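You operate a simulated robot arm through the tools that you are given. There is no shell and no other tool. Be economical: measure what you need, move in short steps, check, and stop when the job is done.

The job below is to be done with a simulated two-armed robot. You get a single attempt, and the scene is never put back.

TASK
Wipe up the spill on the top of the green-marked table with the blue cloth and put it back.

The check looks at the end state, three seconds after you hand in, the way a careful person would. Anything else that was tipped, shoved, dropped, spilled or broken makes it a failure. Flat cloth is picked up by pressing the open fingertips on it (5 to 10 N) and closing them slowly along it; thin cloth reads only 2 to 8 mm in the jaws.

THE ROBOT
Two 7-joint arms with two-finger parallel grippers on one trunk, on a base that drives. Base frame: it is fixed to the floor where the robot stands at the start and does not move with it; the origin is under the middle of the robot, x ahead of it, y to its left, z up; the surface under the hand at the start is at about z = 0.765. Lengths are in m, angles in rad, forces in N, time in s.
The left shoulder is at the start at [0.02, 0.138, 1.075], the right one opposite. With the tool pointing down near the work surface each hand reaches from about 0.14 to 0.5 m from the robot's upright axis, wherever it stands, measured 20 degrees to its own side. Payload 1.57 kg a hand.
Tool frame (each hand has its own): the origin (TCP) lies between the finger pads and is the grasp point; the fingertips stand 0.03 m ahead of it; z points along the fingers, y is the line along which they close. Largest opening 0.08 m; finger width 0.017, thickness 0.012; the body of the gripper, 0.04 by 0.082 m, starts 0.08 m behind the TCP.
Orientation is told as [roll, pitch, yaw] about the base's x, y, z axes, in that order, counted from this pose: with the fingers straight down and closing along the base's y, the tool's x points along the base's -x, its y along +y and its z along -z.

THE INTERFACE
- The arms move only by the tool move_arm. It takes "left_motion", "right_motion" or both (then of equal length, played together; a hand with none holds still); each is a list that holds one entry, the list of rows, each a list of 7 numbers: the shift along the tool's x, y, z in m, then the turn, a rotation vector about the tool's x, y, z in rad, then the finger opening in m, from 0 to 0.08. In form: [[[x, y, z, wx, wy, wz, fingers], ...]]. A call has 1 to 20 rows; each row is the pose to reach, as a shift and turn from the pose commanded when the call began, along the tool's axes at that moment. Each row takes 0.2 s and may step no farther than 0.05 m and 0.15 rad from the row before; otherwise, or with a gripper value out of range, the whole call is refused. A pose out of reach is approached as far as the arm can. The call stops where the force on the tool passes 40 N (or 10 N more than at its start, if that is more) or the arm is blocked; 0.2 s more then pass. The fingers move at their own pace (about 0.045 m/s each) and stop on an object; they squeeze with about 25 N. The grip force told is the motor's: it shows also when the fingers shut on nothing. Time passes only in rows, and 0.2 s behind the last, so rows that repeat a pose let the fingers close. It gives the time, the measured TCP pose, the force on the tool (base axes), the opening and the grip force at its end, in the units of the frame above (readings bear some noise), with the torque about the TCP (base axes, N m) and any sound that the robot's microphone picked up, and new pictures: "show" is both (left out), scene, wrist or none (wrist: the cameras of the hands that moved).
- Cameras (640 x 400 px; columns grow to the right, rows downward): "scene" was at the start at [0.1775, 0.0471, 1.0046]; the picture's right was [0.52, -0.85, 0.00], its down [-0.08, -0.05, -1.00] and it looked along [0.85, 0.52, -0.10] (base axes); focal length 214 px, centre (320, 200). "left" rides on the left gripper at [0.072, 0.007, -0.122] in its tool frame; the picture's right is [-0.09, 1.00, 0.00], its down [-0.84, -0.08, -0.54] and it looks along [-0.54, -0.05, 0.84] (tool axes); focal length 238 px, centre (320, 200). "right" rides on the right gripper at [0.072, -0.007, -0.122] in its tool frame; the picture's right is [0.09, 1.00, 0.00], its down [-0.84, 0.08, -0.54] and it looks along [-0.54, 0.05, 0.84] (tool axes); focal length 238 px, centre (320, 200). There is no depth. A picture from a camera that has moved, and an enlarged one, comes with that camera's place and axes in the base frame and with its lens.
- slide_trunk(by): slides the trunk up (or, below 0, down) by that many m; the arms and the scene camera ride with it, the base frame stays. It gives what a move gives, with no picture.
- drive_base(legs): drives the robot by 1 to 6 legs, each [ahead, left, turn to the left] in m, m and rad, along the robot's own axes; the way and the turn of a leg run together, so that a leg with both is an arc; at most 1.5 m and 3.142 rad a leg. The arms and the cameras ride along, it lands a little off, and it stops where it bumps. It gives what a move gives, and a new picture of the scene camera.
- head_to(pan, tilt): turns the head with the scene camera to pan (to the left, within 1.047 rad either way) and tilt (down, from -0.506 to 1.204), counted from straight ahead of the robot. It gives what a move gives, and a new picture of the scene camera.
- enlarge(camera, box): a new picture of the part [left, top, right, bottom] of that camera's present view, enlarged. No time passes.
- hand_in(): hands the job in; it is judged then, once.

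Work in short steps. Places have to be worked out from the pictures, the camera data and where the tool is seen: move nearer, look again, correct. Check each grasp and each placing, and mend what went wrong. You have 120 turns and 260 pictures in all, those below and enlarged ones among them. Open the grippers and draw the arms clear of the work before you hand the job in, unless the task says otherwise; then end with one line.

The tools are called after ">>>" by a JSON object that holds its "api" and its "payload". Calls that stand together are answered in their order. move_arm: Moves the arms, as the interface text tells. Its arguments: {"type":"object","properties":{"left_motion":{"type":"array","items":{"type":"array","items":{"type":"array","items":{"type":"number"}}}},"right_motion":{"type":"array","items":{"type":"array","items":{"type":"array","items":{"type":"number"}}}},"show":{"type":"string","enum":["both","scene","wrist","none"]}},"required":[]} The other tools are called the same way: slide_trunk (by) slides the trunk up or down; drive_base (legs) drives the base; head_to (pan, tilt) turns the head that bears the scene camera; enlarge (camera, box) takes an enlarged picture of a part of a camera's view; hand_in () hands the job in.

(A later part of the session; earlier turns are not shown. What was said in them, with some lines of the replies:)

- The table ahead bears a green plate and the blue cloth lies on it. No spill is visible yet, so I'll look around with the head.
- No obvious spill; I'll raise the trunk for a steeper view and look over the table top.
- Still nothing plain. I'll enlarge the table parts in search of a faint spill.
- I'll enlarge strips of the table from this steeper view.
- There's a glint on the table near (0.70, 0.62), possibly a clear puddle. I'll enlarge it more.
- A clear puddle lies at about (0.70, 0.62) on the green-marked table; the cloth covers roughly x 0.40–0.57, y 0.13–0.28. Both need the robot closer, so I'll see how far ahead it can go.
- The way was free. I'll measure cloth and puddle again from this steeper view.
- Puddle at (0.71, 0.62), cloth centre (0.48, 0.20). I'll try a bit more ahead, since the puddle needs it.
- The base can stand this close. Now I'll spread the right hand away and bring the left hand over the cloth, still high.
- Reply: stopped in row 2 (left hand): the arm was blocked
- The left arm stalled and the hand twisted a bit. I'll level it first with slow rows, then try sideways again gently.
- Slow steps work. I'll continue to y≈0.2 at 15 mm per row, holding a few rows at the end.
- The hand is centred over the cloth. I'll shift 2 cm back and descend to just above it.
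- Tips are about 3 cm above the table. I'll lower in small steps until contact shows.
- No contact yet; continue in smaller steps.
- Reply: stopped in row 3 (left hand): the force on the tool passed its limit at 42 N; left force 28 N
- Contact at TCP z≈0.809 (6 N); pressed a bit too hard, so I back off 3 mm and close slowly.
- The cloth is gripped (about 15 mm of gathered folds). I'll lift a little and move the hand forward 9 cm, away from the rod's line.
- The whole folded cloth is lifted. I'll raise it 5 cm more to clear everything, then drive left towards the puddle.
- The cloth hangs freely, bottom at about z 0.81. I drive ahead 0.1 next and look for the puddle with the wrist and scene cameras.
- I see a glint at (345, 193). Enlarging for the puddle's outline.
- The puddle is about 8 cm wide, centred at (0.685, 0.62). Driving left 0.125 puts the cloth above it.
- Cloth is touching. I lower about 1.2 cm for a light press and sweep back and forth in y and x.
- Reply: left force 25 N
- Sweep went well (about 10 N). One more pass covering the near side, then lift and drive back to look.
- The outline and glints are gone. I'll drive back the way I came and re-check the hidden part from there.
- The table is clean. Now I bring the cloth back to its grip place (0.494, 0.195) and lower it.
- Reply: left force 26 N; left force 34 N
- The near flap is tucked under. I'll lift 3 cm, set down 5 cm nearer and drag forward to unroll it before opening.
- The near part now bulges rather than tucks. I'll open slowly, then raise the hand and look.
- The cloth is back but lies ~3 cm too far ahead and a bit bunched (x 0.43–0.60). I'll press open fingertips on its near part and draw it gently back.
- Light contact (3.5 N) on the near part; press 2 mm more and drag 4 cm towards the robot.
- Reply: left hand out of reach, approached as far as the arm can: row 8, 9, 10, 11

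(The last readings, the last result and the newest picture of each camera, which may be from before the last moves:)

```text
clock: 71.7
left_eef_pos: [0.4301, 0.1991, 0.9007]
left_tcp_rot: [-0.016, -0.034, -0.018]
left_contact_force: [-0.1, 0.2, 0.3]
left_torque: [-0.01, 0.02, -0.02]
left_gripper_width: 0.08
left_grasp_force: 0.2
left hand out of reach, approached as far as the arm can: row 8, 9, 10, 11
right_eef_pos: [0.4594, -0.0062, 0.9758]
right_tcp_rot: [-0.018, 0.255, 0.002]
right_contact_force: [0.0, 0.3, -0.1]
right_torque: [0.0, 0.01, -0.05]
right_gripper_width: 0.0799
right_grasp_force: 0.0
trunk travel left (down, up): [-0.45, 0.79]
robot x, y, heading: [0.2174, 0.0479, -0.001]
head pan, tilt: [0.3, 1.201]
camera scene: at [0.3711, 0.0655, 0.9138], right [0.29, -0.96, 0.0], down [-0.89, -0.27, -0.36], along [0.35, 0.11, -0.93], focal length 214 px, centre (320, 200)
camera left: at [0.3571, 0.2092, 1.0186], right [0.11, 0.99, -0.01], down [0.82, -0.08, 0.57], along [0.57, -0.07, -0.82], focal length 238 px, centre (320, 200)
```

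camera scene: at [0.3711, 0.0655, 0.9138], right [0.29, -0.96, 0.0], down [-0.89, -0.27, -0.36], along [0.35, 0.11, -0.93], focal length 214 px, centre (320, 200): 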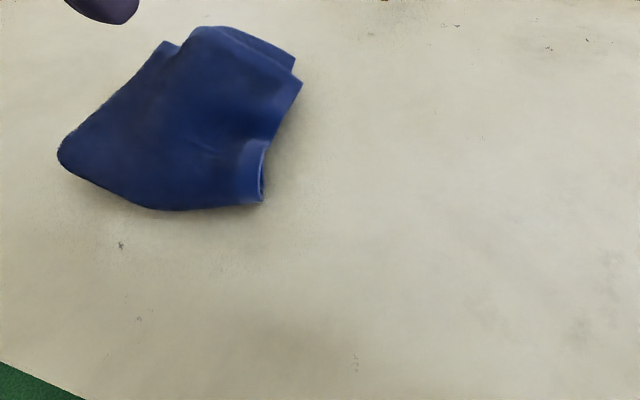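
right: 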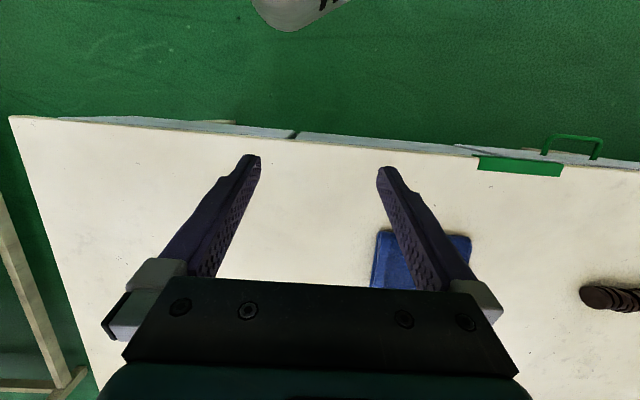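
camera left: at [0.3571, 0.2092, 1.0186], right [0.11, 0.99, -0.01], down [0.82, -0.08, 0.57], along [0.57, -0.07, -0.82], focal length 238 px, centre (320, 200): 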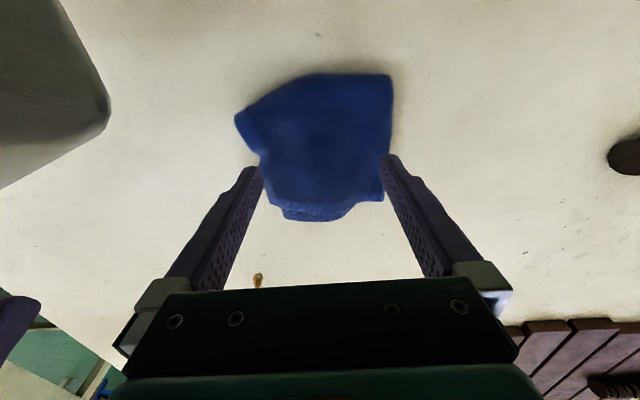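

The cloth now lies on its original footprint within ~1–2 cm. I'll raise the trunk, back away and check the whole table.

>>> {"api": "slide_trunk", "payload": {"by": 0.35}}

>>> {"api": "drive_base", "payload": {"legs": [[-0.22, -0.05, 0]]}}

>>> {"api": "head_to", "payload": {"pan": 0.9, "tilt": 1.0}}

>>> {"api": "enlarge", "payload": {"camera": "scene", "box": [260, 60, 420, 160]}}

>>> {"api": "head_to", "payload": {"pan": 0.3, "tilt": 0.75}}

>>> {"api": "enlarge", "payload": {"camera": "scene", "box": [220, 190, 380, 290]}}

```text
clock: 75.1
left_eef_pos: [0.432, 0.1992, 1.2494]
left_tcp_rot: [-0.018, -0.035, -0.02]
left_contact_force: [0.5, -0.5, -0.1]
left_torque: [-0.01, 0.02, 0.01]
left_gripper_width: 0.0799
left_grasp_force: 0.1
right_eef_pos: [0.4591, -0.0053, 1.3256]
right_tcp_rot: [-0.019, 0.256, 0.004]
right_contact_force: [-0.4, 0.6, -0.1]
right_torque: [-0.01, -0.01, -0.01]
right_gripper_width: 0.0802
right_grasp_force: 0.1
trunk travel left (down, up): [-0.8, 0.44]
robot x, y, heading: [0.2199, 0.0505, -0.003]
head pan, tilt: [0.3, 1.201]
```

```text
clock: 76.8
left_eef_pos: [0.214, 0.1503, 1.2498]
left_tcp_rot: [-0.019, -0.036, -0.02]
left_contact_force: [-1.2, -0.6, -0.9]
left_torque: [0.01, -0.02, -0.01]
left_gripper_width: 0.0801
left_grasp_force: 0.1
right_eef_pos: [0.241, -0.055, 1.3257]
right_tcp_rot: [-0.018, 0.257, 0.002]
right_contact_force: [-0.4, -0.3, -0.7]
right_torque: [0.0, -0.01, -0.01]
right_gripper_width: 0.0799
right_grasp_force: 0.0
trunk travel left (down, up): [-0.8, 0.44]
robot x, y, heading: [-0.0042, 0.0008, -0.006]
head pan, tilt: [0.3, 1.201]
camera scene: at [0.153, 0.016, 1.2638], right [0.29, -0.96, 0.0], down [-0.89, -0.27, -0.36], along [0.35, 0.11, -0.93], focal length 214 px, centre (320, 200)
```

scene: 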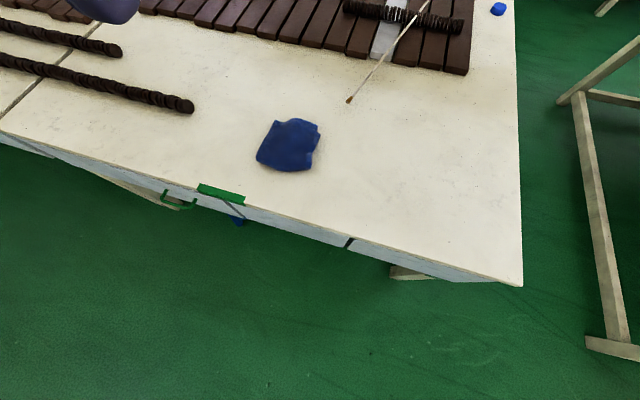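

```text
clock: 77.8
left_eef_pos: [0.2139, 0.1494, 1.2488]
left_tcp_rot: [-0.018, -0.036, -0.021]
left_contact_force: [0.2, -0.3, -1.1]
left_torque: [0.01, 0.01, 0.0]
left_gripper_width: 0.0799
left_grasp_force: 0.0
right_eef_pos: [0.2418, -0.0557, 1.326]
right_tcp_rot: [-0.019, 0.257, 0.002]
right_contact_force: [0.4, 0.2, -0.4]
right_torque: [-0.03, -0.02, -0.03]
right_gripper_width: 0.08
right_grasp_force: 0.1
trunk travel left (down, up): [-0.8, 0.44]
robot x, y, heading: [0.0012, 0.001, -0.005]
head pan, tilt: [0.901, 1.0]
camera scene: at [0.1429, 0.054, 1.2764], right [0.78, -0.62, 0.0], down [-0.53, -0.66, -0.54], along [0.34, 0.42, -0.84], focal length 214 px, centre (320, 200)
```

scene: 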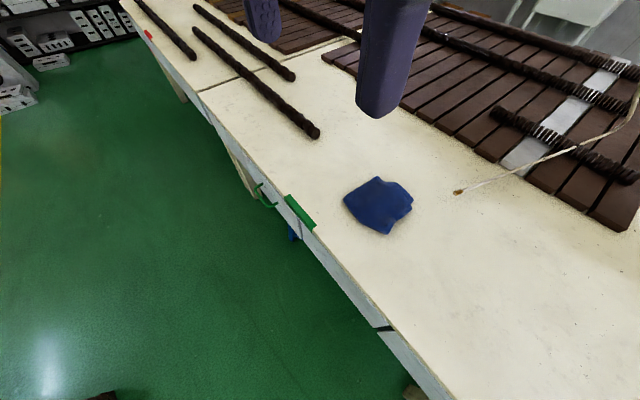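

```text
4.00 times, centred on (340, 110) of scene
camera zoom: at [0.1429, 0.054, 1.2764], right [0.78, -0.62, 0.0], down [-0.53, -0.66, -0.54], along [0.34, 0.42, -0.84], focal length 858 px, centre (240, 560)
```

zoom: 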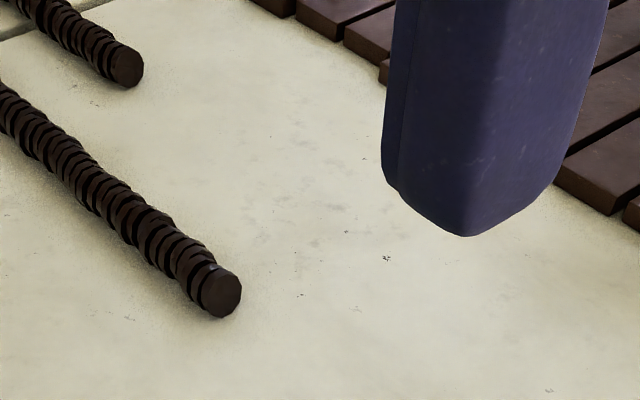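

```text
clock: 78.8
left_eef_pos: [0.2141, 0.1504, 1.2493]
left_tcp_rot: [-0.017, -0.035, -0.018]
left_contact_force: [0.1, -0.4, 0.9]
left_torque: [-0.02, -0.02, 0.03]
left_gripper_width: 0.0801
left_grasp_force: 0.0
right_eef_pos: [0.2428, -0.0549, 1.3273]
right_tcp_rot: [-0.02, 0.256, 0.003]
right_contact_force: [-0.2, 0.2, 1.5]
right_torque: [0.04, -0.04, -0.01]
right_gripper_width: 0.0803
right_grasp_force: 0.1
trunk travel left (down, up): [-0.8, 0.44]
robot x, y, heading: [-0.0039, 0.0025, -0.008]
head pan, tilt: [0.3, 0.75]
camera scene: at [0.1787, 0.0239, 1.2955], right [0.29, -0.96, 0.0], down [-0.65, -0.2, -0.73], along [0.7, 0.21, -0.68], focal length 214 px, centre (320, 200)
```

scene: 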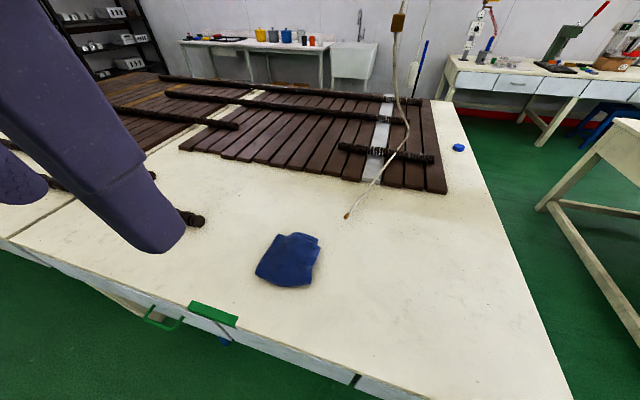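

```text
4.00 times, centred on (300, 240) of scene
camera zoom: at [0.1787, 0.0239, 1.2955], right [0.29, -0.96, 0.0], down [-0.65, -0.2, -0.73], along [0.7, 0.21, -0.68], focal length 858 px, centre (400, 40)
```

zoom: 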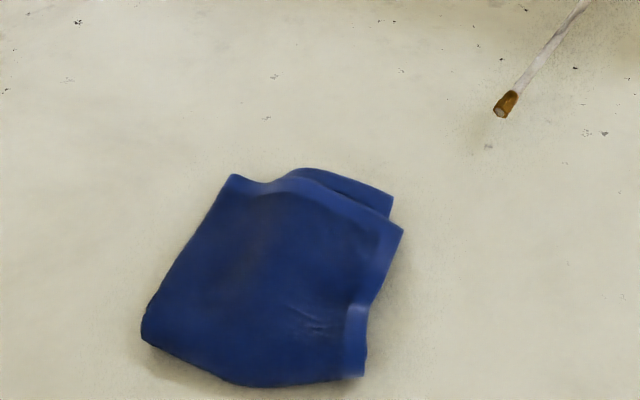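

The spill is gone, the cloth is back within about 2 cm of its first place, the rods, boards and cord are undisturbed, and the open hands are clear. I'm handing in.

>>> {"api": "hand_in", "payload": {}}

```text
The job is handed in.
```

I wiped up the clear spill on the green-marked table with the blue cloth and put the cloth back about 2 cm from where it started, slightly rumpled; nothing else was moved.
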